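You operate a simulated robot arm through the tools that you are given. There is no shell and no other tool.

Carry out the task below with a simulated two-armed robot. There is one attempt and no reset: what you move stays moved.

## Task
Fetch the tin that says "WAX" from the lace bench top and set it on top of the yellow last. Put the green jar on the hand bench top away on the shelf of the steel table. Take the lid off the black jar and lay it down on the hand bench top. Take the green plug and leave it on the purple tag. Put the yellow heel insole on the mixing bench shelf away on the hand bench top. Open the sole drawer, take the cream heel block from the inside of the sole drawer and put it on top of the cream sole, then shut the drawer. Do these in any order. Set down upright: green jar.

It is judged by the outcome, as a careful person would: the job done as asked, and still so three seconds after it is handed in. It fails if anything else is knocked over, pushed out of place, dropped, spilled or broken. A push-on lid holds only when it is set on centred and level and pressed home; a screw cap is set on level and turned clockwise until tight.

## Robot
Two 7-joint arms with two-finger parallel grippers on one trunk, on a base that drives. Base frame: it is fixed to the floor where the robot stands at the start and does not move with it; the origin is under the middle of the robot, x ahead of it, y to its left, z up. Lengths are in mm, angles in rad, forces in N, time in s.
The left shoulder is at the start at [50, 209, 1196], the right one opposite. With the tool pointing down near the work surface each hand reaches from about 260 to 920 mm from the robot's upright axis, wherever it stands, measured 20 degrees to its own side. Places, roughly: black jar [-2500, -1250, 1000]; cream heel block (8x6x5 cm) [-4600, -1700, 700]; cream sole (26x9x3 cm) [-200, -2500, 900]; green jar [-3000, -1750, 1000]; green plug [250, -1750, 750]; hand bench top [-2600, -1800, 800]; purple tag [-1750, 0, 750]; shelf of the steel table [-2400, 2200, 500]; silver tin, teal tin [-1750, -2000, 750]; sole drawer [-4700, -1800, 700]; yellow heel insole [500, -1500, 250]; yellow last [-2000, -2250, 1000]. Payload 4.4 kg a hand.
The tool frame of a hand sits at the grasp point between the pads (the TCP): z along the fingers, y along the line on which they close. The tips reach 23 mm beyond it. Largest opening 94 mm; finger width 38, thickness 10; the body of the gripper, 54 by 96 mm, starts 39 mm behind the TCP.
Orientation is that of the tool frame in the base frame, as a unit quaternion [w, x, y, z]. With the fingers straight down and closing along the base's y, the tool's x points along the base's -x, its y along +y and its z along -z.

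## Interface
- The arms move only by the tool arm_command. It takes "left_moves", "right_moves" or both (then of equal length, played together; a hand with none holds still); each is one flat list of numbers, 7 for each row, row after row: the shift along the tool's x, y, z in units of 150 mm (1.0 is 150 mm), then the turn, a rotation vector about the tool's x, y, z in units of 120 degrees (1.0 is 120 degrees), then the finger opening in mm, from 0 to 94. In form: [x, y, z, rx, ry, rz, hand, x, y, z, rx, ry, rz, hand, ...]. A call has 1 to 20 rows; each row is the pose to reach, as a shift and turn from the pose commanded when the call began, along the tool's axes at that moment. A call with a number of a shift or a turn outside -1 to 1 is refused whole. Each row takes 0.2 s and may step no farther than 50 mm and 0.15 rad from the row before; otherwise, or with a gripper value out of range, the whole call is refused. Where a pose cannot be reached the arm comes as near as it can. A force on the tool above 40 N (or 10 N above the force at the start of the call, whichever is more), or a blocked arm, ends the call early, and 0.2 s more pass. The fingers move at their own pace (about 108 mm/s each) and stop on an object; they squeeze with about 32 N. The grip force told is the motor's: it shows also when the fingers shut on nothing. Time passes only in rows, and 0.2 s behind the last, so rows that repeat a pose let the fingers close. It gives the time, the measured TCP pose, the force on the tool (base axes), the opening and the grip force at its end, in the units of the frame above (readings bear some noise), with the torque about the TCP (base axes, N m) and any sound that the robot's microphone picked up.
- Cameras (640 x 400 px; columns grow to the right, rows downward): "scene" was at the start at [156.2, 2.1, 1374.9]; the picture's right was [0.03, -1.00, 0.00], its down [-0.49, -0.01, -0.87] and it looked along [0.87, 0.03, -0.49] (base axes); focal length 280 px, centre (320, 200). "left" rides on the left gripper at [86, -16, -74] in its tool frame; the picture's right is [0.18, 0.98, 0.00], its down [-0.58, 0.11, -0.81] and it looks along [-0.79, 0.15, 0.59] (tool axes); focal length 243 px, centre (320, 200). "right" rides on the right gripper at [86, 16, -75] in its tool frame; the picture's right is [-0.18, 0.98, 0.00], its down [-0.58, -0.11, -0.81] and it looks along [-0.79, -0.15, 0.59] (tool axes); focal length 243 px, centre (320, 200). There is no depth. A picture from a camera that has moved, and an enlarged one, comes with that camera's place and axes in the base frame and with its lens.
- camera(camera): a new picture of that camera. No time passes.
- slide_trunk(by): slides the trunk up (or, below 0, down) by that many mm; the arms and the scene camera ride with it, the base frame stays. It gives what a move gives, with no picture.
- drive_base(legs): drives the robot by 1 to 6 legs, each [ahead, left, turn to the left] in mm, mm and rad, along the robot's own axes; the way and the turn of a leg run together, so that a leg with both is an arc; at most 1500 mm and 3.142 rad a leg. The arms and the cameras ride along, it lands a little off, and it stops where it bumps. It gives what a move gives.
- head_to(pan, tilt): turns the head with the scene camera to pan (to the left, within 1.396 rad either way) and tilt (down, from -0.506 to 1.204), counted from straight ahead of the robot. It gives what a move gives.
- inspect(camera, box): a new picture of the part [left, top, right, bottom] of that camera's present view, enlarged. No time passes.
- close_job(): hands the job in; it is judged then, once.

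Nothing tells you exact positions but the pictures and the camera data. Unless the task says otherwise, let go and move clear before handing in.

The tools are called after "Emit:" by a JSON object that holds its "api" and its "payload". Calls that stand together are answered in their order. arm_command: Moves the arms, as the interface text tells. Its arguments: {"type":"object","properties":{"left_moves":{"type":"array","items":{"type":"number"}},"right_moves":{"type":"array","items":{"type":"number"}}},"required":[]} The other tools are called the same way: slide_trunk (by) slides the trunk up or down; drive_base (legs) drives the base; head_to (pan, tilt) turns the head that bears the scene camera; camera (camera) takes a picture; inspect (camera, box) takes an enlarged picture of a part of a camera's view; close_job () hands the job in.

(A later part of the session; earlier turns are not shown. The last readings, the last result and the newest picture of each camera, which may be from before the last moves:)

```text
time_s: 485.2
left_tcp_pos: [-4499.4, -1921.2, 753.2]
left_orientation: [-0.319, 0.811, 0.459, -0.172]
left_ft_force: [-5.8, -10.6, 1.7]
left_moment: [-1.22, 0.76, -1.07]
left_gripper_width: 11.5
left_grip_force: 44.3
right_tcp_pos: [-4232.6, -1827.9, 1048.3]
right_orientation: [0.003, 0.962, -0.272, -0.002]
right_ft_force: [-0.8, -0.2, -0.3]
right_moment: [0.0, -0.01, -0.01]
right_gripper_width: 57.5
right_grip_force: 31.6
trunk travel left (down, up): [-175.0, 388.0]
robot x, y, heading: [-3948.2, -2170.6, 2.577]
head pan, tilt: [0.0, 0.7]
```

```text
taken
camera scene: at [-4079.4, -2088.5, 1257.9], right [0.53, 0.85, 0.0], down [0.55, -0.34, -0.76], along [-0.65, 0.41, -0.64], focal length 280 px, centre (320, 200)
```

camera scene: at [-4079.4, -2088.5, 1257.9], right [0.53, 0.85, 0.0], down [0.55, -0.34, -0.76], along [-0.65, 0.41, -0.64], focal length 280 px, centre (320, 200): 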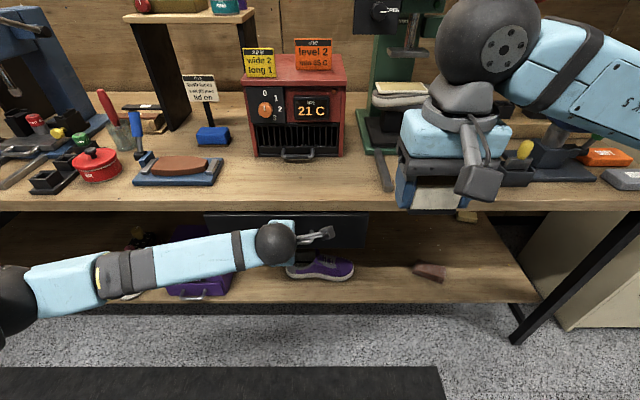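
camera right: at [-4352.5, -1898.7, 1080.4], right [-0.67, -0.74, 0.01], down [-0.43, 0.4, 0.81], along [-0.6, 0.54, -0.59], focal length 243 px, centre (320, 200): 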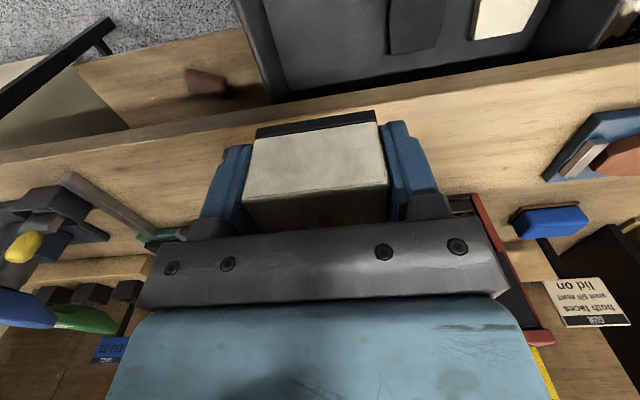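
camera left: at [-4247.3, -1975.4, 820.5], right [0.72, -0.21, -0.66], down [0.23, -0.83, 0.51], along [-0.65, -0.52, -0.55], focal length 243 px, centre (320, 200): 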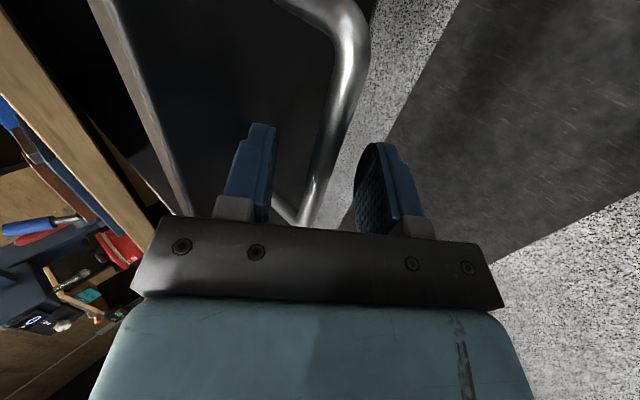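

About 18 mm remaining to fully closed. Driving the last bit.

Emit:
{"api": "drive_base", "payload": {"legs": [[19, 0, 0]]}}

```text
time_s: 486.2
left_tcp_pos: [-4513.0, -1912.0, 753.2]
left_orientation: [-0.317, 0.812, 0.458, -0.173]
left_ft_force: [-0.6, -0.8, -2.5]
left_moment: [-0.19, 0.14, -1.15]
left_gripper_width: 11.7
left_grip_force: 44.9
right_tcp_pos: [-4248.8, -1817.2, 1047.8]
right_orientation: [0.003, 0.962, -0.272, -0.003]
right_ft_force: [-0.2, -0.2, -1.1]
right_moment: [-0.01, -0.01, 0.0]
right_gripper_width: 57.7
right_grip_force: 31.3
trunk travel left (down, up): [-175.0, 388.0]
robot x, y, heading: [-3965.5, -2157.2, 2.585]
head pan, tilt: [0.0, 0.7]
stopped in leg 1: the force on the tool passed its limit at 45 N (the readings are from after the stop); the commanded pose is now the measured one
```

The drawer hit its closed stop. Releasing the handle and backing off to verify.

Emit:
{"api": "arm_command", "payload": {"left_moves": [0, 0, 0, 0, 0, 0, 20, 0, 0, 0, 0, 0, 0, 44, 0, 0, 0, 0, 0, 0, 44, 0, 0, -0.15, 0, 0, 0, 44, 0, 0, -0.4, 0, 0, 0, 44, 0, 0, -0.7, 0, 0, 0, 44, 0, 0, -0.95, 0, 0, 0, 44]}}

Emit:
{"api": "arm_command", "payload": {"left_moves": [-0.2, -0.05, -0.18, 0, 0, 0, 44, -0.4, -0.1, -0.36, 0, 0, 0, 44, -0.6, -0.15, -0.54, 0, 0, 0, 44, -0.8, -0.207, -0.716, 0, 0, 0, 44]}}

Emit:
{"api": "drive_base", "payload": {"legs": [[-130, 0, 0]]}}

Emit:
{"api": "inspect", "payload": {"camera": "scene", "box": [180, 150, 380, 270]}}

```text
time_s: 487.8
left_tcp_pos: [-4429.9, -1961.7, 859.7]
left_orientation: [-0.317, 0.812, 0.458, -0.173]
left_ft_force: [1.0, 0.3, -0.3]
left_moment: [0.02, 0.01, -0.02]
left_gripper_width: 44.0
left_grip_force: 0.0
right_tcp_pos: [-4248.2, -1817.5, 1048.6]
right_orientation: [0.002, 0.963, -0.271, -0.002]
right_ft_force: [0.1, 0.2, -0.8]
right_moment: [0.0, -0.03, 0.01]
right_gripper_width: 57.7
right_grip_force: 31.6
trunk travel left (down, up): [-175.0, 388.0]
robot x, y, heading: [-3964.8, -2158.1, 2.577]
head pan, tilt: [0.0, 0.7]
```

```text
time_s: 488.8
left_tcp_pos: [-4451.4, -2092.1, 957.7]
left_orientation: [-0.317, 0.811, 0.459, -0.173]
left_ft_force: [-0.4, 0.5, 0.3]
left_moment: [-0.03, -0.01, 0.03]
left_gripper_width: 44.1
left_grip_force: 0.1
right_tcp_pos: [-4249.0, -1818.1, 1048.1]
right_orientation: [0.003, 0.962, -0.271, -0.003]
right_ft_force: [0.5, -0.3, -0.5]
right_moment: [0.0, -0.01, 0.01]
right_gripper_width: 57.9
right_grip_force: 31.7
trunk travel left (down, up): [-175.0, 388.0]
robot x, y, heading: [-3964.6, -2159.0, 2.583]
head pan, tilt: [0.0, 0.7]
```

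```text
time_s: 490.1
left_tcp_pos: [-4340.5, -2159.8, 957.8]
left_orientation: [-0.318, 0.812, 0.458, -0.172]
left_ft_force: [-0.4, 0.2, 0.4]
left_moment: [-0.01, 0.03, 0.01]
left_gripper_width: 44.0
left_grip_force: 0.0
right_tcp_pos: [-4138.5, -1887.4, 1049.2]
right_orientation: [0.004, 0.962, -0.273, -0.002]
right_ft_force: [-0.2, 0.1, -0.6]
right_moment: [-0.02, 0.01, -0.03]
right_gripper_width: 57.8
right_grip_force: 32.1
trunk travel left (down, up): [-175.0, 388.0]
robot x, y, heading: [-3853.1, -2225.6, 2.586]
head pan, tilt: [0.0, 0.7]
```

```text
3.20 times, centred on (280, 210) of scene
camera zoom: at [-3984.0, -2147.6, 1258.1], right [0.53, 0.85, 0.0], down [0.55, -0.34, -0.77], along [-0.65, 0.41, -0.64], focal length 895 px, centre (448, 168)
```

zoom: 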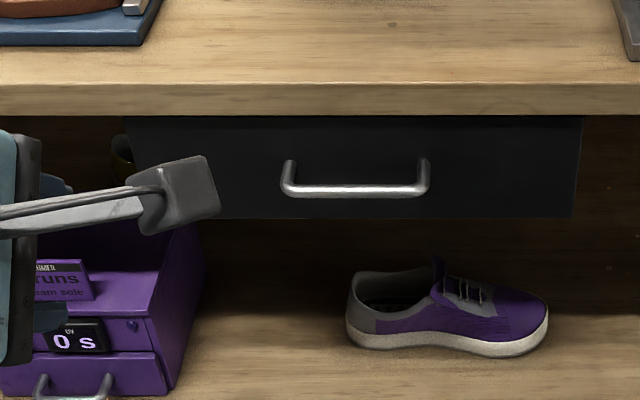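

The drawer is shut. Restoring the left hand to standard, raising the trunk, then turning around to fetch the green jar.

Emit:
{"api": "arm_command", "payload": {"left_moves": [0, 0, -0.05, -0.06, 0, 0, 60, 0, 0, -0.1, -0.12, 0, 0, 60, 0, 0, -0.15, -0.18, 0, 0, 60, 0, 0, -0.2, -0.24, 0, 0, 60, 0, 0, -0.25, -0.3, 0, 0, 60, 0, 0, -0.3, -0.36, 0, 0, 60]}}

Emit:
{"api": "arm_command", "payload": {"left_moves": [0, 0, 0, 0, 0, 0.068, 80, 0, 0, 0, 0, 0, 0.136, 80, 0, 0, 0, 0, 0, 0.204, 80, 0, 0, 0, 0, 0, 0.272, 80, 0, 0, 0, 0, 0, 0.34, 80, 0, 0, 0, 0, 0, 0.408, 80, 0, 0, 0, 0, 0, 0.476, 80, 0, 0, 0, 0, 0, 0.544, 80, 0, 0, 0, 0, 0, 0.612, 80, 0, 0, 0, 0, 0, 0.68, 80, 0, 0, 0, 0, 0, 0.75, 80]}}

Emit:
{"api": "slide_trunk", "payload": {"by": 250}}

Emit:
{"api": "drive_base", "payload": {"legs": [[30, 0, 0], [0, 0, 1.57], [0, 0, 1.572]]}}

Emit:
{"api": "head_to", "payload": {"pan": 0.3, "tilt": 0.6}}

Emit:
{"api": "camera", "payload": {"camera": "scene"}}

```text
time_s: 491.5
left_tcp_pos: [-4316.1, -2176.1, 990.5]
left_orientation: [0.006, 0.872, 0.49, 0.009]
left_ft_force: [-0.9, 0.4, -0.1]
left_moment: [0.0, 0.0, 0.01]
left_gripper_width: 60.0
left_grip_force: 0.1
right_tcp_pos: [-4138.6, -1886.0, 1048.9]
right_orientation: [0.003, 0.962, -0.273, -0.003]
right_ft_force: [1.7, 0.3, -0.5]
right_moment: [-0.02, -0.03, 0.01]
right_gripper_width: 57.9
right_grip_force: 32.1
trunk travel left (down, up): [-175.0, 388.0]
robot x, y, heading: [-3854.2, -2228.9, 2.584]
head pan, tilt: [0.0, 0.7]
```

```text
time_s: 493.9
left_tcp_pos: [-4316.6, -2176.9, 989.9]
left_orientation: [-0.003, 0.962, -0.272, 0.009]
left_ft_force: [0.8, -0.4, -0.1]
left_moment: [0.01, 0.03, 0.0]
left_gripper_width: 80.1
left_grip_force: 0.1
right_tcp_pos: [-4138.7, -1885.6, 1048.6]
right_orientation: [0.002, 0.962, -0.272, -0.003]
right_ft_force: [-0.3, -0.9, -1.0]
right_moment: [-0.02, -0.02, -0.02]
right_gripper_width: 57.9
right_grip_force: 32.4
trunk travel left (down, up): [-175.0, 388.0]
robot x, y, heading: [-3853.4, -2225.9, 2.579]
head pan, tilt: [0.0, 0.7]
```

```text
time_s: 496.4
left_tcp_pos: [-4315.9, -2174.4, 1240.4]
left_orientation: [-0.003, 0.963, -0.27, 0.009]
left_ft_force: [0.0, 0.3, 0.7]
left_moment: [0.0, 0.01, -0.01]
left_gripper_width: 79.9
left_grip_force: 0.1
right_tcp_pos: [-4138.5, -1886.2, 1298.4]
right_orientation: [0.003, 0.962, -0.272, -0.003]
right_ft_force: [0.0, 0.4, 0.1]
right_moment: [0.02, 0.01, 0.01]
right_gripper_width: 57.7
right_grip_force: 32.0
trunk travel left (down, up): [-425.0, 138.0]
robot x, y, heading: [-3853.2, -2226.8, 2.581]
head pan, tilt: [0.0, 0.7]
```

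```text
time_s: 504.9
left_tcp_pos: [-3416.7, -2256.2, 1240.7]
left_orientation: [-0.009, 0.263, 0.965, -0.003]
left_ft_force: [-0.1, 0.1, 0.2]
left_moment: [-0.01, 0.03, -0.05]
left_gripper_width: 80.2
left_grip_force: 0.0
right_tcp_pos: [-3587.9, -2547.9, 1298.4]
right_orientation: [0.002, 0.264, 0.964, 0.003]
right_ft_force: [0.7, 0.2, -0.3]
right_moment: [-0.01, 0.04, 0.0]
right_gripper_width: 57.7
right_grip_force: 31.7
trunk travel left (down, up): [-425.0, 138.0]
robot x, y, heading: [-3879.0, -2210.8, -0.54]
head pan, tilt: [0.0, 0.7]
```

```text
time_s: 505.8
left_tcp_pos: [-3417.2, -2255.4, 1239.6]
left_orientation: [-0.009, 0.263, 0.965, -0.004]
left_ft_force: [0.3, 0.8, 0.2]
left_moment: [-0.02, 0.0, 0.0]
left_gripper_width: 80.1
left_grip_force: 0.1
right_tcp_pos: [-3588.1, -2548.3, 1298.1]
right_orientation: [0.002, 0.265, 0.964, 0.003]
right_ft_force: [-0.2, 0.3, -1.3]
right_moment: [0.04, 0.0, 0.01]
right_gripper_width: 57.9
right_grip_force: 31.7
trunk travel left (down, up): [-425.0, 138.0]
robot x, y, heading: [-3879.8, -2210.7, -0.547]
head pan, tilt: [0.3, 0.6]
```

```text
taken
camera scene: at [-3737.7, -2268.6, 1516.5], right [-0.24, -0.97, 0.0], down [-0.55, 0.14, -0.82], along [0.8, -0.2, -0.57], focal length 280 px, centre (320, 200)
```

scene: 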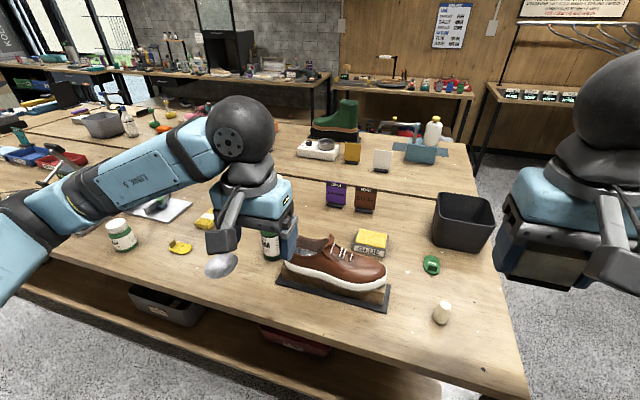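

Now strafing left along the hand bench to the green SOAP jar.

Emit:
{"api": "drive_base", "payload": {"legs": [[0, 720, -0.01]]}}

Emit:
{"api": "slide_trunk", "payload": {"by": -100}}

Emit:
{"api": "head_to", "payload": {"pan": 0.15, "tilt": 0.7}}

Emit:
{"api": "camera", "payload": {"camera": "scene"}}

```text
time_s: 512.5
left_tcp_pos: [-3041.5, -1640.4, 1239.8]
left_orientation: [-0.009, 0.265, 0.964, -0.002]
left_ft_force: [0.0, 0.4, 1.2]
left_moment: [0.0, -0.01, 0.04]
left_gripper_width: 80.3
left_grip_force: 0.1
right_tcp_pos: [-3214.5, -1933.3, 1298.1]
right_orientation: [0.002, 0.267, 0.964, 0.002]
right_ft_force: [0.2, -0.1, -0.5]
right_moment: [-0.01, 0.02, 0.0]
right_gripper_width: 57.5
right_grip_force: 32.0
trunk travel left (down, up): [-425.0, 138.0]
robot x, y, heading: [-3503.0, -1594.0, -0.55]
head pan, tilt: [0.3, 0.6]
```

```text
time_s: 513.8
left_tcp_pos: [-3041.4, -1641.1, 1139.7]
left_orientation: [-0.009, 0.264, 0.964, -0.003]
left_ft_force: [0.3, -0.9, 0.0]
left_moment: [0.02, 0.0, 0.0]
left_gripper_width: 79.9
left_grip_force: 0.1
right_tcp_pos: [-3215.1, -1932.1, 1199.2]
right_orientation: [0.003, 0.265, 0.964, 0.003]
right_ft_force: [0.3, 0.0, 0.0]
right_moment: [0.0, 0.06, -0.03]
right_gripper_width: 57.8
right_grip_force: 32.0
trunk travel left (down, up): [-325.0, 238.0]
robot x, y, heading: [-3503.1, -1591.5, -0.548]
head pan, tilt: [0.3, 0.6]
```

```text
time_s: 514.5
left_tcp_pos: [-3042.4, -1639.7, 1140.6]
left_orientation: [-0.008, 0.265, 0.964, -0.003]
left_ft_force: [-0.1, 0.6, 0.2]
left_moment: [-0.01, 0.0, -0.02]
left_gripper_width: 79.9
left_grip_force: 0.2
right_tcp_pos: [-3215.3, -1932.1, 1198.0]
right_orientation: [0.002, 0.267, 0.964, 0.003]
right_ft_force: [-0.3, -0.6, -0.7]
right_moment: [0.01, -0.05, 0.0]
right_gripper_width: 57.6
right_grip_force: 32.1
trunk travel left (down, up): [-325.0, 238.0]
robot x, y, heading: [-3503.8, -1593.7, -0.548]
head pan, tilt: [0.15, 0.7]
```

```text
taken
camera scene: at [-3370.1, -1663.0, 1408.0], right [-0.39, -0.92, 0.0], down [-0.59, 0.25, -0.77], along [0.71, -0.3, -0.64], focal length 280 px, centre (320, 200)
```

scene: 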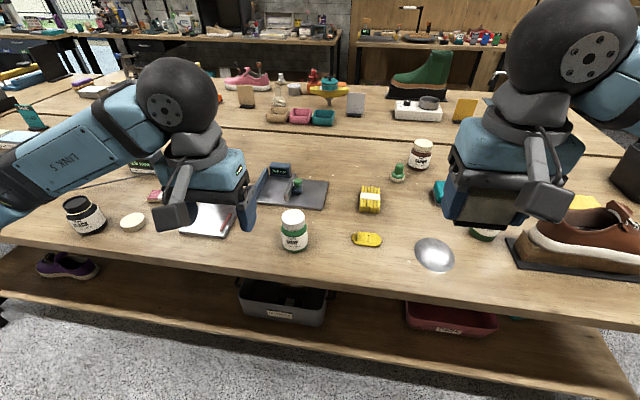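

The green SOAP jar is ahead. Since it must go under a table onto a shelf, I'll grasp its body with the left hand rolled and pitched (as I did for the insole). Measuring the jar first.

Emit:
{"api": "inspect", "payload": {"camera": "scene", "box": [250, 190, 370, 270]}}

Emit:
{"api": "slide_trunk", "payload": {"by": 100}}

Emit:
{"api": "inspect", "payload": {"camera": "scene", "box": [250, 230, 370, 310]}}

```text
5.00 times, centred on (310, 230) of scene
camera zoom: at [-3370.1, -1663.0, 1408.0], right [-0.39, -0.92, 0.0], down [-0.59, 0.25, -0.77], along [0.71, -0.3, -0.64], focal length 1398 px, centre (370, 50)
```

zoom: 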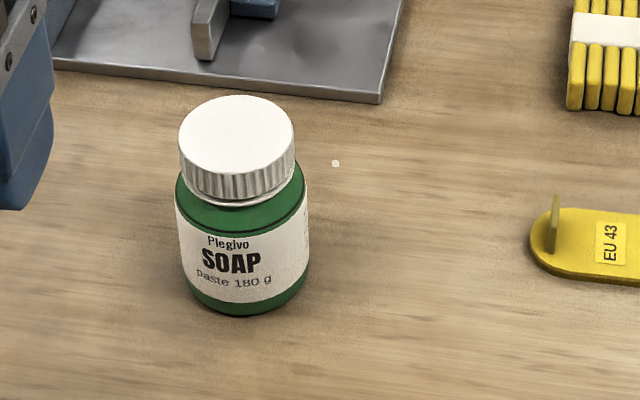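

```text
time_s: 515.9
left_tcp_pos: [-3041.0, -1641.3, 1240.0]
left_orientation: [-0.009, 0.264, 0.964, -0.003]
left_ft_force: [-0.7, 0.5, -0.5]
left_moment: [0.0, 0.02, 0.01]
left_gripper_width: 80.1
left_grip_force: 0.1
right_tcp_pos: [-3214.2, -1931.4, 1297.4]
right_orientation: [0.002, 0.266, 0.964, 0.003]
right_ft_force: [0.3, -1.2, -0.4]
right_moment: [-0.01, 0.0, 0.0]
right_gripper_width: 57.9
right_grip_force: 32.2
trunk travel left (down, up): [-425.0, 138.0]
robot x, y, heading: [-3502.2, -1591.3, -0.545]
head pan, tilt: [0.15, 0.7]
```

```text
5.00 times, centred on (310, 270) of scene
camera zoom: at [-3369.9, -1663.1, 1507.8], right [-0.39, -0.92, 0.0], down [-0.59, 0.25, -0.76], along [0.71, -0.3, -0.64], focal length 1398 px, centre (370, -150)
```

zoom: 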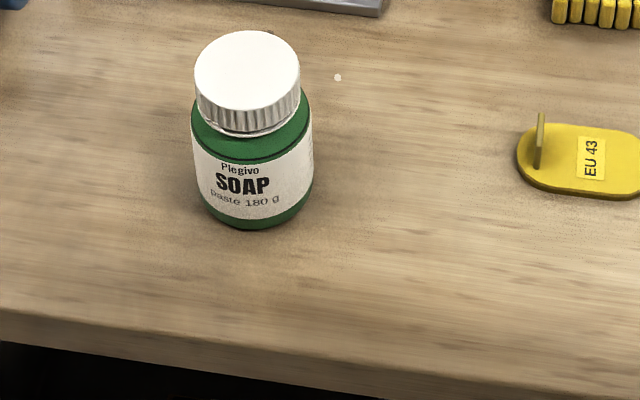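

Jar axis ≈ (-2889, -1795), cap top ≈ 936. Rolling the left hand, then backing up and lowering to set up the pitched approach.

Emit:
{"api": "arm_command", "payload": {"left_moves": [0, 0, 0, 0, 0, -0.068, 92, 0, 0, 0, 0, 0, -0.136, 92, 0, 0, 0, 0, 0, -0.204, 92, 0, 0, 0, 0, 0, -0.272, 92, 0, 0, 0, 0, 0, -0.34, 92, 0, 0, 0, 0, 0, -0.408, 92, 0, 0, 0, 0, 0, -0.476, 92, 0, 0, 0, 0, 0, -0.544, 92, 0, 0, 0, 0, 0, -0.612, 92, 0, 0, 0, 0, 0, -0.68, 92, 0, 0, 0, 0, 0, -0.75, 92]}}

Emit:
{"api": "arm_command", "payload": {"left_moves": [0, 0, 0, 0, 0, -0.068, 92, 0, 0, 0, 0, 0, -0.136, 92, 0, 0, 0, 0, 0, -0.204, 92, 0, 0, 0, 0, 0, -0.272, 92, 0, 0, 0, 0, 0, -0.34, 92, 0, 0, 0, 0, 0, -0.408, 92, 0, 0, 0, 0, 0, -0.476, 92, 0, 0, 0, 0, 0, -0.544, 92, 0, 0, 0, 0, 0, -0.612, 92, 0, 0, 0, 0, 0, -0.68, 92, 0, 0, 0, 0, 0, -0.75, 92]}}

Emit:
{"api": "drive_base", "payload": {"legs": [[-185, 0, 0]]}}

Emit:
{"api": "slide_trunk", "payload": {"by": -90}}

Emit:
{"api": "arm_command", "payload": {"left_moves": [0.25, 0.06, 0, 0, 0, 0, 92, 0.5, 0.12, 0, 0, 0, 0, 92, 0.75, 0.18, 0, 0, 0, 0, 92]}}

Emit:
{"api": "arm_command", "payload": {"left_moves": [0.25, 0, 0.05, 0, 0, 0, 92, 0.5, 0, 0.1, 0, 0, 0, 92, 0.73, 0, 0.15, 0, 0, 0, 92]}}

Emit:
{"api": "camera", "payload": {"camera": "scene"}}

```text
time_s: 518.3
left_tcp_pos: [-3041.4, -1639.8, 1239.7]
left_orientation: [-0.009, -0.496, 0.868, 0.004]
left_ft_force: [1.0, 0.0, 0.9]
left_moment: [0.0, 0.01, 0.0]
left_gripper_width: 92.2
left_grip_force: 0.0
right_tcp_pos: [-3214.1, -1932.4, 1298.9]
right_orientation: [0.002, 0.267, 0.964, 0.003]
right_ft_force: [0.5, -0.7, -0.4]
right_moment: [0.02, 0.03, 0.03]
right_gripper_width: 57.7
right_grip_force: 32.1
trunk travel left (down, up): [-425.0, 138.0]
robot x, y, heading: [-3505.0, -1593.8, -0.549]
head pan, tilt: [0.15, 0.7]
```

```text
time_s: 520.7
left_tcp_pos: [-3041.8, -1640.5, 1239.9]
left_orientation: [0.003, 0.965, -0.264, -0.009]
left_ft_force: [0.4, -0.1, 0.1]
left_moment: [-0.01, 0.03, -0.02]
left_gripper_width: 91.8
left_grip_force: 0.1
right_tcp_pos: [-3213.5, -1932.6, 1298.8]
right_orientation: [0.004, 0.266, 0.964, 0.003]
right_ft_force: [0.2, 0.0, -0.1]
right_moment: [0.04, -0.02, 0.0]
right_gripper_width: 57.7
right_grip_force: 32.2
trunk travel left (down, up): [-425.0, 138.0]
robot x, y, heading: [-3503.8, -1595.1, -0.549]
head pan, tilt: [0.15, 0.7]
```

```text
time_s: 522.2
left_tcp_pos: [-3196.7, -1545.7, 1239.8]
left_orientation: [0.003, 0.964, -0.266, -0.009]
left_ft_force: [0.5, -0.3, -0.3]
left_moment: [-0.02, 0.0, 0.01]
left_gripper_width: 91.9
left_grip_force: 0.0
right_tcp_pos: [-3371.5, -1838.5, 1297.2]
right_orientation: [0.003, 0.267, 0.964, 0.003]
right_ft_force: [-0.2, -0.4, -1.3]
right_moment: [-0.02, 0.01, 0.01]
right_gripper_width: 57.9
right_grip_force: 32.0
trunk travel left (down, up): [-425.0, 138.0]
robot x, y, heading: [-3659.9, -1498.0, -0.552]
head pan, tilt: [0.15, 0.7]
```

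```text
time_s: 523.4
left_tcp_pos: [-3197.5, -1546.5, 1149.2]
left_orientation: [0.003, 0.964, -0.266, -0.008]
left_ft_force: [-0.1, 1.1, 1.3]
left_moment: [-0.01, 0.04, 0.01]
left_gripper_width: 92.0
left_grip_force: 0.1
right_tcp_pos: [-3370.7, -1836.6, 1208.4]
right_orientation: [0.003, 0.268, 0.963, 0.003]
right_ft_force: [0.1, -0.3, -1.6]
right_moment: [0.03, 0.03, -0.01]
right_gripper_width: 57.8
right_grip_force: 31.8
trunk travel left (down, up): [-335.0, 228.0]
robot x, y, heading: [-3661.0, -1499.2, -0.548]
head pan, tilt: [0.15, 0.7]
```

```text
time_s: 524.2
left_tcp_pos: [-3113.1, -1626.1, 1149.1]
left_orientation: [0.002, 0.964, -0.265, -0.009]
left_ft_force: [-0.3, -0.5, -0.2]
left_moment: [-0.02, -0.01, 0.01]
left_gripper_width: 92.0
left_grip_force: 0.0
right_tcp_pos: [-3370.8, -1838.0, 1207.6]
right_orientation: [0.002, 0.267, 0.964, 0.003]
right_ft_force: [-0.6, 0.1, -0.8]
right_moment: [0.02, 0.02, 0.01]
right_gripper_width: 57.6
right_grip_force: 31.7
trunk travel left (down, up): [-335.0, 228.0]
robot x, y, heading: [-3656.9, -1500.0, -0.557]
head pan, tilt: [0.15, 0.7]
```

```text
time_s: 525.0
left_tcp_pos: [-3020.2, -1683.2, 1125.2]
left_orientation: [0.002, 0.964, -0.265, -0.008]
left_ft_force: [0.3, -0.8, -0.4]
left_moment: [0.04, 0.02, 0.0]
left_gripper_width: 92.1
left_grip_force: 0.0
right_tcp_pos: [-3369.9, -1837.8, 1208.4]
right_orientation: [0.001, 0.267, 0.964, 0.003]
right_ft_force: [0.4, -0.2, -1.7]
right_moment: [0.03, 0.02, 0.0]
right_gripper_width: 57.6
right_grip_force: 32.2
trunk travel left (down, up): [-335.0, 228.0]
robot x, y, heading: [-3663.2, -1502.0, -0.552]
head pan, tilt: [0.15, 0.7]
```

```text
taken
camera scene: at [-3525.4, -1568.8, 1417.8], right [-0.39, -0.92, 0.0], down [-0.59, 0.25, -0.76], along [0.7, -0.3, -0.64], focal length 280 px, centre (320, 200)
```

scene: 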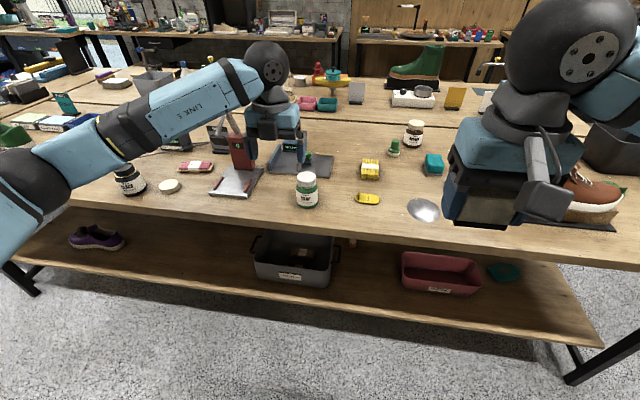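

Emit:
{"api": "arm_command", "payload": {"left_moves": [0.1, 0.03, 0.06, 0, 0.06, 0, 92, 0.2, 0.06, 0.12, 0, 0.12, 0, 92, 0.3, 0.09, 0.18, 0, 0.18, 0, 92, 0.4, 0.12, 0.24, 0, 0.24, 0, 92, 0.5, 0.15, 0.3, 0, 0.26, 0, 92]}}

Emit:
{"api": "camera", "payload": {"camera": "left"}}

Emit:
{"api": "camera", "payload": {"camera": "scene"}}

```text
time_s: 526.2
left_tcp_pos: [-2969.1, -1741.1, 1078.4]
left_orientation: [0.074, 0.931, -0.255, 0.251]
left_ft_force: [-0.2, 0.0, -1.1]
left_moment: [-0.03, 0.0, -0.02]
left_gripper_width: 91.8
left_grip_force: 0.1
right_tcp_pos: [-3370.5, -1838.0, 1208.7]
right_orientation: [0.002, 0.268, 0.963, 0.003]
right_ft_force: [-0.4, -0.3, -0.2]
right_moment: [0.04, 0.03, -0.03]
right_gripper_width: 57.9
right_grip_force: 32.3
trunk travel left (down, up): [-335.0, 228.0]
robot x, y, heading: [-3656.2, -1501.6, -0.555]
head pan, tilt: [0.15, 0.7]
```

```text
taken
camera left: at [-2927.5, -1745.6, 1186.4], right [-0.37, -0.92, 0.1], down [-0.83, 0.38, 0.4], along [-0.41, 0.06, -0.91], focal length 243 px, centre (320, 200)
```

left: 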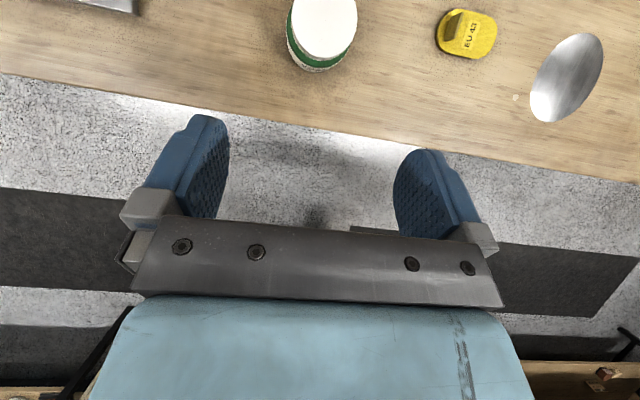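

```text
taken
camera scene: at [-3525.7, -1568.6, 1417.9], right [-0.39, -0.92, 0.0], down [-0.59, 0.25, -0.76], along [0.7, -0.3, -0.64], focal length 280 px, centre (320, 200)
```

scene: 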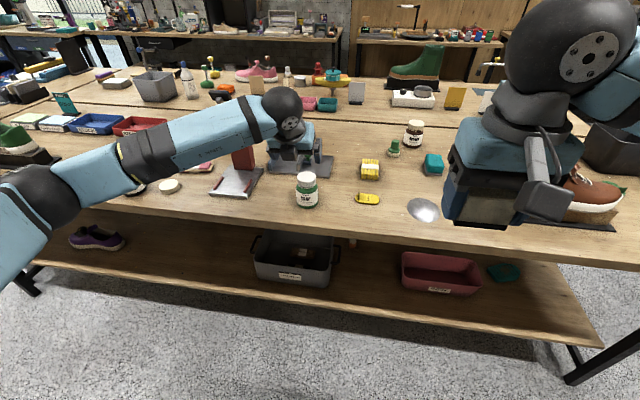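

Emit:
{"api": "arm_command", "payload": {"left_moves": [-0.086, 0.003, 0.182, 0, 0.038, 0, 92, -0.172, 0.007, 0.365, 0, 0.077, 0, 92, -0.259, 0.01, 0.547, 0, 0.115, 0, 92, -0.345, 0.014, 0.73, 0, 0.154, 0, 92, -0.431, 0.017, 0.912, 0, 0.192, 0, 92]}}

Emit:
{"api": "camera", "payload": {"camera": "left"}}

Emit:
{"api": "camera", "payload": {"camera": "scene"}}

```text
time_s: 527.4
left_tcp_pos: [-2961.4, -1751.2, 927.9]
left_orientation: [0.123, 0.862, -0.235, 0.432]
left_ft_force: [-1.0, 0.1, -0.8]
left_moment: [0.0, -0.04, 0.03]
left_gripper_width: 92.1
left_grip_force: 0.1
right_tcp_pos: [-3372.2, -1839.4, 1207.7]
right_orientation: [0.003, 0.267, 0.964, 0.002]
right_ft_force: [-0.3, -0.5, -0.7]
right_moment: [0.02, 0.02, 0.02]
right_gripper_width: 57.8
right_grip_force: 32.0
trunk travel left (down, up): [-335.0, 228.0]
robot x, y, heading: [-3661.6, -1498.3, -0.554]
head pan, tilt: [0.15, 0.7]
```

```text
taken
camera left: at [-2958.3, -1732.7, 1041.4], right [-0.41, -0.9, 0.16], down [-0.91, 0.42, 0.01], along [-0.08, -0.14, -0.99], focal length 243 px, centre (320, 200)
```

left: 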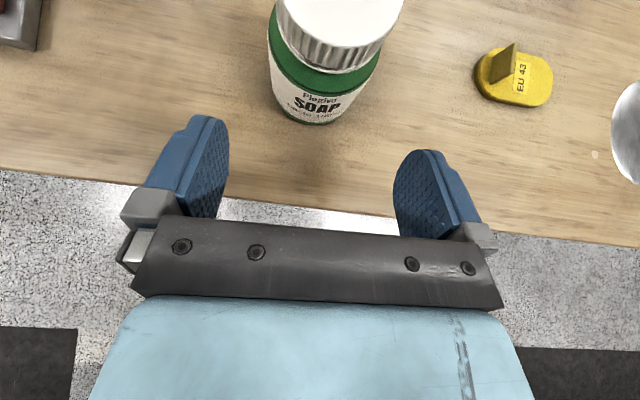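

```text
taken
camera scene: at [-3526.6, -1569.5, 1417.8], right [-0.39, -0.92, 0.0], down [-0.59, 0.25, -0.76], along [0.7, -0.3, -0.64], focal length 280 px, centre (320, 200)
```

scene: 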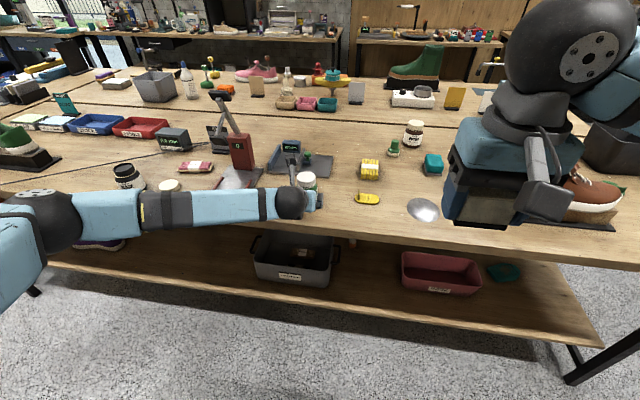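

Perfectly lined up. Advancing around the jar body along the finger axis.

Emit:
{"api": "arm_command", "payload": {"left_moves": [0, 0, 0.15, 0, 0, 0, 92, 0, 0, 0.3, 0, 0, 0, 92, 0, 0, 0.42, 0, 0, 0, 92]}}

Emit:
{"api": "camera", "payload": {"camera": "left"}}

Emit:
{"api": "inspect", "payload": {"camera": "scene", "box": [240, 140, 360, 230]}}

```text
time_s: 528.2
left_tcp_pos: [-2916.1, -1777.1, 889.1]
left_orientation: [0.124, 0.862, -0.236, 0.432]
left_ft_force: [0.5, -0.2, -0.8]
left_moment: [-0.01, 0.01, 0.0]
left_gripper_width: 92.0
left_grip_force: 0.0
right_tcp_pos: [-3371.9, -1837.4, 1208.6]
right_orientation: [0.003, 0.268, 0.964, 0.002]
right_ft_force: [-0.1, -0.4, -0.8]
right_moment: [0.01, -0.01, 0.02]
right_gripper_width: 57.8
right_grip_force: 31.8
trunk travel left (down, up): [-335.0, 228.0]
robot x, y, heading: [-3661.5, -1501.9, -0.551]
head pan, tilt: [0.15, 0.7]
```

```text
taken
camera left: at [-2913.5, -1758.1, 1003.6], right [-0.41, -0.9, 0.16], down [-0.91, 0.41, 0.02], along [-0.08, -0.14, -0.99], focal length 243 px, centre (320, 200)
```

left: 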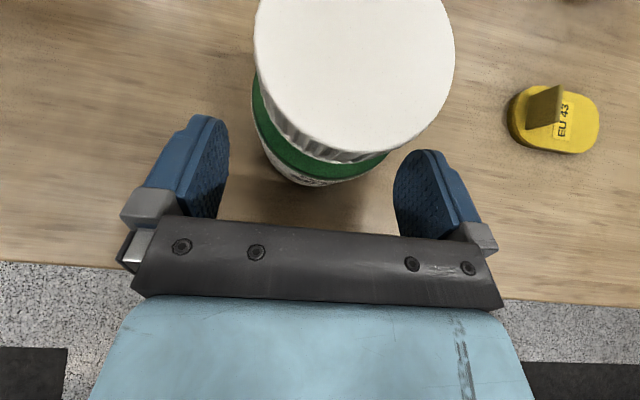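

```text
4.44 times, centred on (300, 185) of scene
camera zoom: at [-3525.6, -1568.4, 1417.9], right [-0.39, -0.92, 0.0], down [-0.59, 0.25, -0.76], along [0.7, -0.3, -0.64], focal length 1243 px, centre (409, 267)
```

zoom: 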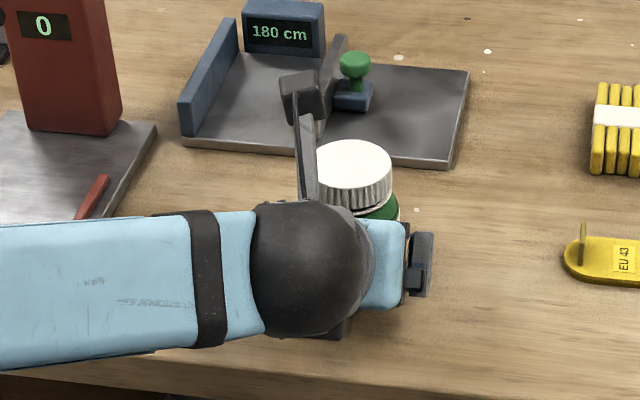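

Advancing the last ~18 mm and closing on the jar body.

Emit:
{"api": "arm_command", "payload": {"left_moves": [0, 0, 0.06, 0, 0, 0, 92, 0, 0, 0.12, 0, 0, 0, 92, 0, 0, 0.12, 0, 0, 0, 92]}}

Emit:
{"api": "arm_command", "payload": {"left_moves": [0, 0, 0, 0, 0, 0, 80, 0, 0, 0, 0, 0, 0, 68, 0, 0, 0, 0, 0, 0, 56, 0, 0, 0, 0, 0, 0, 56]}}

Emit:
{"api": "camera", "payload": {"camera": "left"}}

```text
time_s: 529.0
left_tcp_pos: [-2904.4, -1784.4, 880.2]
left_orientation: [0.124, 0.862, -0.235, 0.432]
left_ft_force: [-0.6, 1.0, 0.2]
left_moment: [0.01, 0.01, 0.01]
left_gripper_width: 92.1
left_grip_force: 0.1
right_tcp_pos: [-3370.7, -1838.2, 1208.8]
right_orientation: [0.003, 0.268, 0.963, 0.003]
right_ft_force: [-0.7, -1.3, -1.3]
right_moment: [-0.04, 0.0, 0.05]
right_gripper_width: 57.5
right_grip_force: 31.8
trunk travel left (down, up): [-335.0, 228.0]
robot x, y, heading: [-3661.5, -1498.5, -0.549]
head pan, tilt: [0.15, 0.7]
```

```text
time_s: 530.0
left_tcp_pos: [-2904.4, -1784.9, 879.0]
left_orientation: [0.124, 0.862, -0.235, 0.432]
left_ft_force: [0.1, 0.4, 0.1]
left_moment: [0.07, -0.06, -0.01]
left_gripper_width: 65.1
left_grip_force: 32.5
right_tcp_pos: [-3371.4, -1837.9, 1208.4]
right_orientation: [0.002, 0.267, 0.964, 0.003]
right_ft_force: [-0.7, 0.9, -0.4]
right_moment: [0.04, -0.03, 0.0]
right_gripper_width: 57.6
right_grip_force: 31.7
trunk travel left (down, up): [-335.0, 228.0]
robot x, y, heading: [-3662.0, -1501.4, -0.551]
head pan, tilt: [0.15, 0.7]
```

```text
taken
camera left: at [-2901.7, -1765.7, 993.3], right [-0.41, -0.9, 0.16], down [-0.91, 0.42, 0.02], along [-0.08, -0.14, -0.99], focal length 243 px, centre (320, 200)
```

left: 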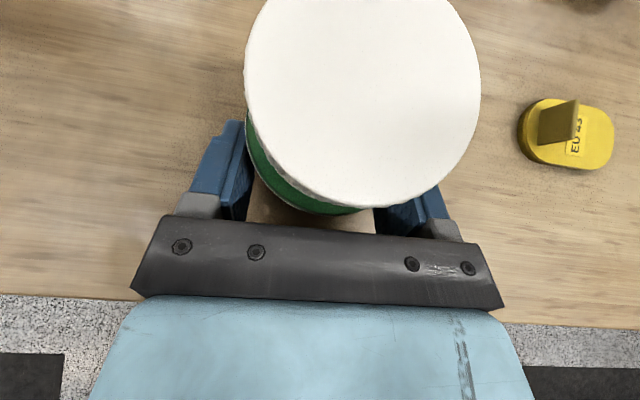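

Jar gripped (65 mm). Lifting by raising the trunk, keeping the arm posture.

Emit:
{"api": "slide_trunk", "payload": {"by": 40}}

Emit:
{"api": "inspect", "payload": {"camera": "scene", "box": [240, 120, 400, 240]}}

Emit:
{"api": "camera", "payload": {"camera": "left"}}

```text
time_s: 530.9
left_tcp_pos: [-2904.3, -1785.3, 919.0]
left_orientation: [0.123, 0.863, -0.235, 0.431]
left_ft_force: [0.7, 0.2, -2.9]
left_moment: [0.0, 0.01, -0.01]
left_gripper_width: 65.1
left_grip_force: 32.3
right_tcp_pos: [-3369.8, -1838.1, 1248.0]
right_orientation: [0.001, 0.268, 0.964, 0.003]
right_ft_force: [0.0, 0.2, -1.0]
right_moment: [0.01, 0.04, 0.03]
right_gripper_width: 57.8
right_grip_force: 31.8
trunk travel left (down, up): [-375.0, 188.0]
robot x, y, heading: [-3659.3, -1496.5, -0.552]
head pan, tilt: [0.15, 0.7]
```

```text
3.33 times, centred on (320, 180) of scene
camera zoom: at [-3525.2, -1568.5, 1457.8], right [-0.39, -0.92, 0.0], down [-0.59, 0.25, -0.76], along [0.7, -0.3, -0.64], focal length 932 px, centre (320, 267)
```

zoom: 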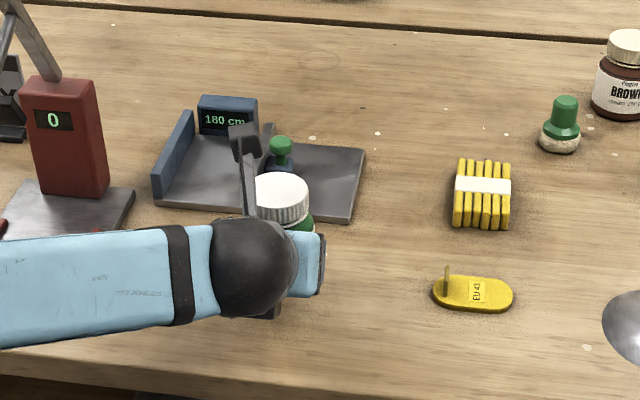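

```text
taken
camera left: at [-2901.3, -1766.2, 1032.5], right [-0.41, -0.9, 0.16], down [-0.91, 0.42, 0.02], along [-0.08, -0.14, -0.99], focal length 243 px, centre (320, 200)
```

left: 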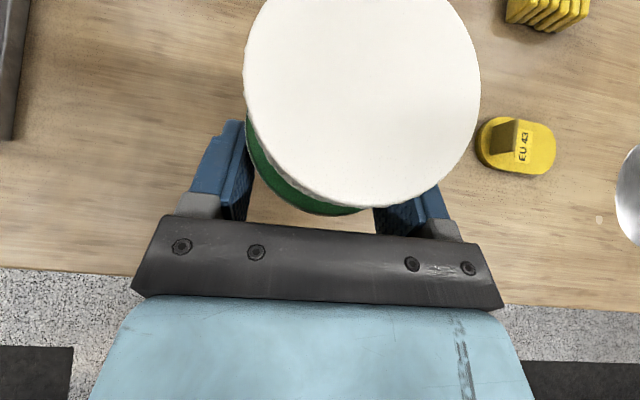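

Jar lifted and stable. Its lid is closed, so I'll retract to the compact vertical posture (jar tilted) for travelling.

Emit:
{"api": "arm_command", "payload": {"left_moves": [0.1, 0, -0.1, 0, 0, 0, 56, 0.08, 0, -0.25, 0, -0.03, 0, 56, 0.05, 0, -0.42, 0, -0.08, 0, 56, 0, 0, -0.6, 0, -0.12, 0, 56, -0.05, 0, -0.78, 0, -0.16, 0, 56, -0.105, 0, -0.92, 0, -0.2, 0, 56]}}

Emit:
{"api": "arm_command", "payload": {"left_moves": [-0.056, 0, -0.2, 0, -0.048, 0, 56, -0.113, 0, -0.4, 0, -0.096, 0, 56, -0.17, 0, -0.6, 0, -0.144, 0, 56, -0.226, 0, -0.8, 0, -0.192, 0, 56, -0.283, 0, -0.999, 0, -0.24, 0, 56]}}

Emit:
{"api": "arm_command", "payload": {"left_moves": [-0.2, 0, -0.1, 0, 0, 0, 56, -0.4, 0, -0.2, 0, 0, 0, 56, -0.6, 0, -0.3, 0, 0, 0, 56, -0.8, 0, -0.4, 0, 0, 0, 56, -0.95, 0, -0.5, 0, 0, 0, 56]}}

Emit:
{"api": "camera", "payload": {"camera": "scene"}}

```text
time_s: 532.3
left_tcp_pos: [-3008.0, -1720.9, 988.7]
left_orientation: [0.072, 0.933, -0.255, 0.242]
left_ft_force: [-0.6, 0.0, -1.7]
left_moment: [0.04, 0.03, -0.01]
left_gripper_width: 64.7
left_grip_force: 32.0
right_tcp_pos: [-3369.4, -1838.0, 1247.1]
right_orientation: [0.002, 0.267, 0.964, 0.002]
right_ft_force: [1.3, 0.5, -0.7]
right_moment: [0.0, 0.01, 0.01]
right_gripper_width: 57.6
right_grip_force: 31.7
trunk travel left (down, up): [-375.0, 188.0]
robot x, y, heading: [-3661.2, -1498.2, -0.549]
head pan, tilt: [0.15, 0.7]
```

```text
time_s: 533.5
left_tcp_pos: [-3103.2, -1664.8, 1100.3]
left_orientation: [0.006, 0.964, -0.265, 0.003]
left_ft_force: [0.5, -0.7, -2.2]
left_moment: [0.01, 0.02, 0.0]
left_gripper_width: 64.9
left_grip_force: 32.3
right_tcp_pos: [-3371.7, -1838.0, 1248.5]
right_orientation: [0.003, 0.266, 0.964, 0.003]
right_ft_force: [0.8, -0.6, -1.2]
right_moment: [0.03, 0.0, 0.0]
right_gripper_width: 57.8
right_grip_force: 32.2
trunk travel left (down, up): [-375.0, 188.0]
robot x, y, heading: [-3657.5, -1501.8, -0.548]
head pan, tilt: [0.15, 0.7]
```

```text
time_s: 534.7
left_tcp_pos: [-3224.8, -1590.7, 1172.0]
left_orientation: [0.006, 0.964, -0.266, 0.004]
left_ft_force: [0.2, -0.6, -2.3]
left_moment: [0.03, 0.0, 0.03]
left_gripper_width: 65.0
left_grip_force: 32.3
right_tcp_pos: [-3371.5, -1837.7, 1247.7]
right_orientation: [0.003, 0.267, 0.964, 0.003]
right_ft_force: [0.0, -1.2, -1.3]
right_moment: [0.02, -0.01, 0.01]
right_gripper_width: 57.7
right_grip_force: 32.1
trunk travel left (down, up): [-375.0, 188.0]
robot x, y, heading: [-3658.3, -1500.6, -0.55]
head pan, tilt: [0.15, 0.7]
```

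```text
taken
camera scene: at [-3526.2, -1568.1, 1457.9], right [-0.39, -0.92, 0.0], down [-0.59, 0.25, -0.77], along [0.7, -0.3, -0.64], focal length 280 px, centre (320, 200)
```

scene: 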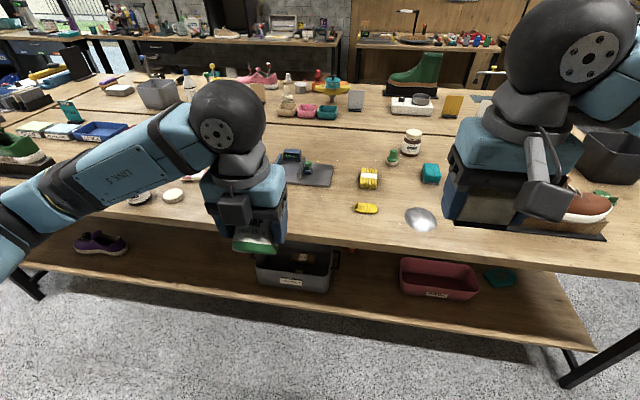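

Both objects are secured. Driving around the far end: right along the aisle, then across to the other side.

Emit:
{"api": "drive_base", "payload": {"legs": [[40, -1000, 0], [0, -650, -0.01], [1400, 0, 0], [1250, 0, 0]]}}

Emit:
{"api": "head_to", "payload": {"pan": 0.8, "tilt": 0.5}}

Emit:
{"api": "camera", "payload": {"camera": "scene"}}

```text
time_s: 562.0
left_tcp_pos: [-1816.0, -4446.5, 1172.6]
left_orientation: [0.006, 0.961, -0.276, 0.004]
left_ft_force: [-0.1, -0.3, -3.3]
left_moment: [0.01, 0.04, 0.0]
left_gripper_width: 64.9
left_grip_force: 31.6
right_tcp_pos: [-1967.5, -4690.1, 1248.5]
right_orientation: [0.003, 0.278, 0.961, 0.003]
right_ft_force: [0.0, 0.7, -0.9]
right_moment: [-0.01, 0.0, -0.01]
right_gripper_width: 57.7
right_grip_force: 32.1
trunk travel left (down, up): [-375.0, 188.0]
robot x, y, heading: [-2248.1, -4346.6, -0.571]
head pan, tilt: [0.15, 0.7]
```

```text
time_s: 563.1
left_tcp_pos: [-1816.9, -4446.5, 1172.1]
left_orientation: [0.008, 0.961, -0.276, 0.004]
left_ft_force: [0.5, 0.0, -3.2]
left_moment: [0.0, 0.06, 0.0]
left_gripper_width: 64.8
left_grip_force: 31.9
right_tcp_pos: [-1969.3, -4689.5, 1247.8]
right_orientation: [0.003, 0.277, 0.961, 0.003]
right_ft_force: [-0.2, -1.0, -0.9]
right_moment: [0.0, 0.02, 0.01]
right_gripper_width: 57.9
right_grip_force: 32.3
trunk travel left (down, up): [-375.0, 188.0]
robot x, y, heading: [-2250.3, -4344.2, -0.571]
head pan, tilt: [0.799, 0.499]
```

```text
taken
camera scene: at [-2106.0, -4361.5, 1475.6], right [0.22, -0.97, 0.0], down [-0.47, -0.11, -0.88], along [0.86, 0.2, -0.48], focal length 280 px, centre (320, 200)
```

scene: 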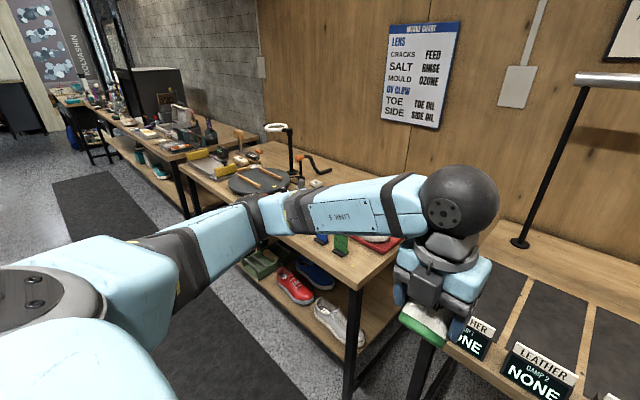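

Clear aisle ahead along the wall benches. Strafing left toward the cream sole on the mixing bench.

Emit:
{"api": "drive_base", "payload": {"legs": [[0, 1300, 0.012], [0, 1280, 0]]}}

Emit:
{"api": "head_to", "payload": {"pan": 0.0, "tilt": 0.6}}

Emit:
{"api": "camera", "payload": {"camera": "scene"}}

```text
time_s: 585.8
left_tcp_pos: [-433.0, -2250.1, 1171.9]
left_orientation: [0.007, 0.964, -0.267, 0.003]
left_ft_force: [0.2, 0.7, -2.7]
left_moment: [0.01, 0.01, 0.01]
left_gripper_width: 65.0
left_grip_force: 32.2
right_tcp_pos: [-580.6, -2498.0, 1248.7]
right_orientation: [0.002, 0.269, 0.963, 0.003]
right_ft_force: [-0.6, 0.1, -0.3]
right_moment: [0.02, 0.03, -0.01]
right_gripper_width: 57.9
right_grip_force: 31.9
trunk travel left (down, up): [-375.0, 188.0]
robot x, y, heading: [-869.0, -2155.1, -0.556]
head pan, tilt: [0.799, 0.499]
```

```text
time_s: 586.9
left_tcp_pos: [-433.2, -2251.4, 1172.1]
left_orientation: [0.007, 0.964, -0.267, 0.004]
left_ft_force: [0.9, -0.3, -2.7]
left_moment: [0.02, 0.02, -0.02]
left_gripper_width: 64.8
left_grip_force: 32.3
right_tcp_pos: [-580.2, -2497.4, 1246.5]
right_orientation: [0.003, 0.269, 0.963, 0.002]
right_ft_force: [-0.1, 0.6, -0.8]
right_moment: [-0.01, 0.03, 0.05]
right_gripper_width: 57.9
right_grip_force: 31.9
trunk travel left (down, up): [-375.0, 188.0]
robot x, y, heading: [-865.4, -2160.2, -0.548]
head pan, tilt: [0.0, 0.6]
```

```text
taken
camera scene: at [-736.8, -2240.1, 1466.5], right [-0.52, -0.85, 0.0], down [-0.48, 0.3, -0.82], along [0.7, -0.43, -0.57], focal length 280 px, centre (320, 200)
```

scene: 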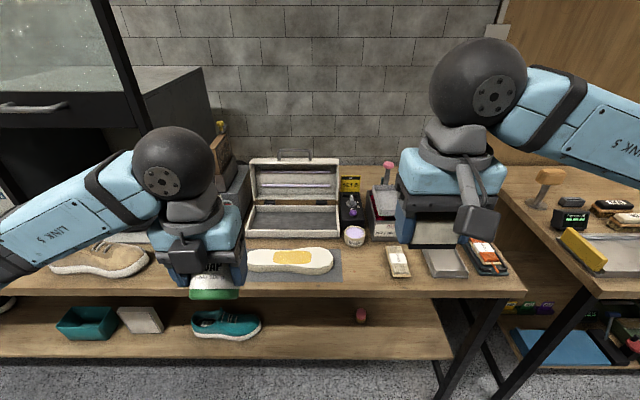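

The cream sole lies on a grey mat directly ahead. Zooming in on it.

Emit:
{"api": "inspect", "payload": {"camera": "scene", "box": [220, 210, 380, 310]}}

Emit:
{"api": "camera", "payload": {"camera": "right"}}

Emit:
{"api": "slide_trunk", "payload": {"by": -100}}

Emit:
{"api": "inspect", "payload": {"camera": "scene", "box": [220, 170, 380, 270]}}

```text
4.00 times, centred on (300, 260) of scene
camera zoom: at [-736.8, -2240.1, 1466.5], right [-0.52, -0.85, 0.0], down [-0.48, 0.3, -0.82], along [0.7, -0.43, -0.57], focal length 1118 px, centre (400, -40)
```

zoom: 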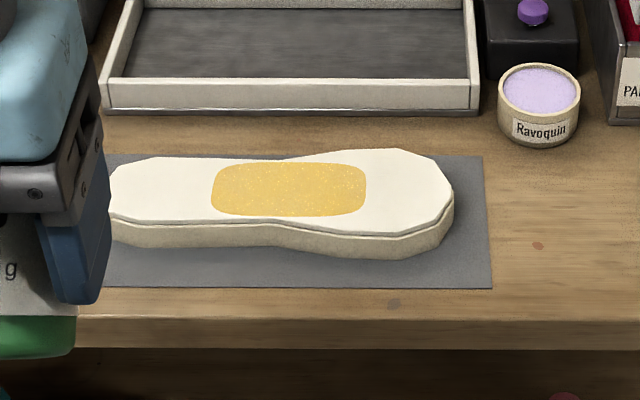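

```text
taken
camera right: at [-645.6, -2439.0, 1321.3], right [0.67, 0.75, 0.01], down [0.44, -0.4, 0.81], along [0.6, -0.53, -0.59], focal length 243 px, centre (320, 200)
```

right: 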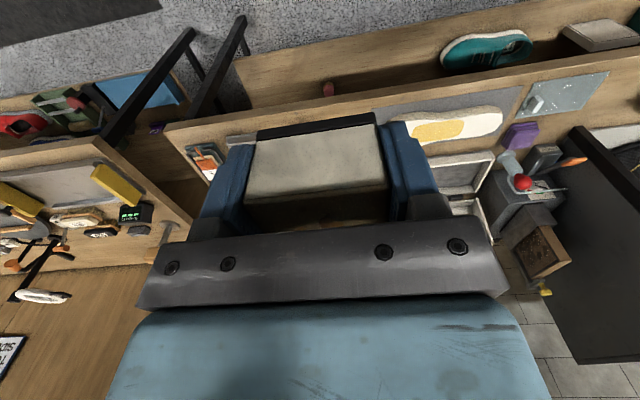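

```text
time_s: 588.2
left_tcp_pos: [-432.0, -2252.1, 1071.9]
left_orientation: [0.006, 0.964, -0.267, 0.003]
left_ft_force: [0.9, 0.6, -2.1]
left_moment: [0.02, 0.01, -0.02]
left_gripper_width: 64.7
left_grip_force: 31.5
right_tcp_pos: [-579.4, -2496.9, 1147.9]
right_orientation: [0.002, 0.27, 0.963, 0.003]
right_ft_force: [0.3, 0.9, -0.8]
right_moment: [-0.02, 0.01, -0.04]
right_gripper_width: 57.7
right_grip_force: 32.2
trunk travel left (down, up): [-275.0, 288.0]
robot x, y, heading: [-868.1, -2156.3, -0.549]
head pan, tilt: [0.0, 0.6]
```

```text
4.00 times, centred on (300, 220) of scene
camera zoom: at [-737.1, -2240.0, 1366.6], right [-0.52, -0.85, 0.0], down [-0.48, 0.3, -0.83], along [0.7, -0.43, -0.56], focal length 1118 px, centre (400, 120)
```

zoom: 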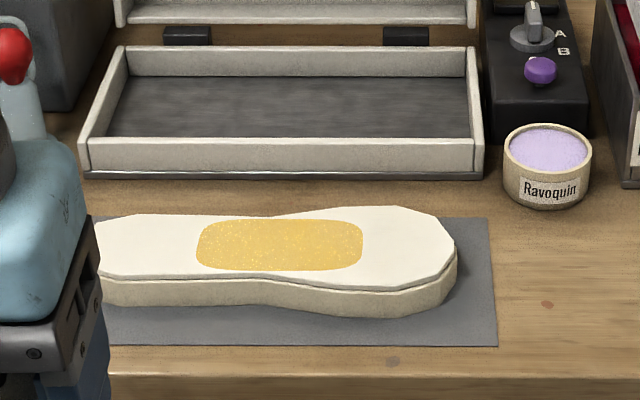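

The sole's top is at z≈874, centred near (-225, -2495); I'll set the block on its broad right-central part. Shifting left a little so the right arm reaches it comfortably.

Emit:
{"api": "drive_base", "payload": {"legs": [[0, 100, 0]]}}

Emit:
{"api": "arm_command", "payload": {"right_moves": [-0.3, 0.08, 0, 0, 0, 0, 50, -0.6, 0.16, 0, 0, 0, 0, 50, -0.93, 0.24, 0, 0, 0, 0, 50]}}

Emit:
{"api": "camera", "payload": {"camera": "scene"}}

Emit:
{"api": "inspect", "payload": {"camera": "scene", "box": [260, 170, 420, 270]}}

```text
time_s: 589.8
left_tcp_pos: [-379.0, -2165.2, 1071.2]
left_orientation: [0.007, 0.963, -0.268, 0.005]
left_ft_force: [0.8, 0.2, -2.6]
left_moment: [0.01, 0.04, -0.02]
left_gripper_width: 64.9
left_grip_force: 31.7
right_tcp_pos: [-527.9, -2411.4, 1147.2]
right_orientation: [0.002, 0.268, 0.963, 0.003]
right_ft_force: [-0.5, 0.3, -0.4]
right_moment: [0.05, 0.0, -0.03]
right_gripper_width: 57.6
right_grip_force: 32.7
trunk travel left (down, up): [-275.0, 288.0]
robot x, y, heading: [-814.3, -2068.1, -0.556]
head pan, tilt: [0.0, 0.6]
```

```text
refused: row 3 steps farther than a row can; nothing moved
```

```text
taken
camera scene: at [-683.9, -2154.2, 1366.5], right [-0.52, -0.85, 0.0], down [-0.48, 0.3, -0.82], along [0.7, -0.43, -0.57], focal length 280 px, centre (320, 200)
```

scene: 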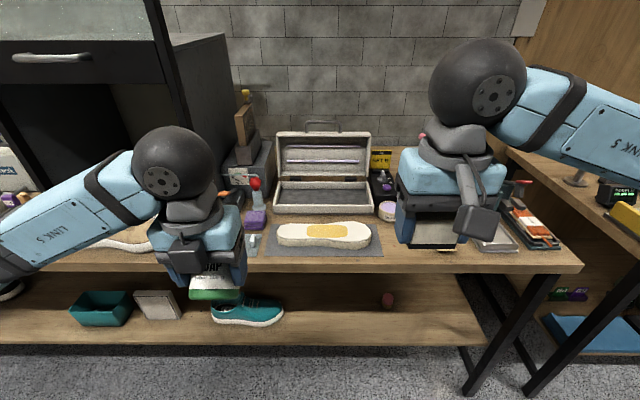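

```text
4.00 times, centred on (340, 220) of scene
camera zoom: at [-683.9, -2154.2, 1366.5], right [-0.52, -0.85, 0.0], down [-0.48, 0.3, -0.82], along [0.7, -0.43, -0.57], focal length 1118 px, centre (240, 120)
```

zoom: 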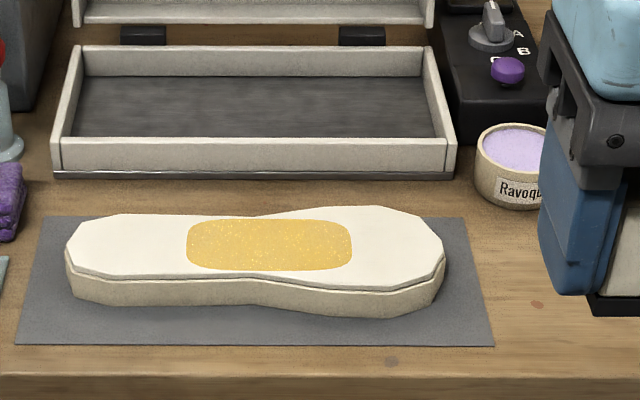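

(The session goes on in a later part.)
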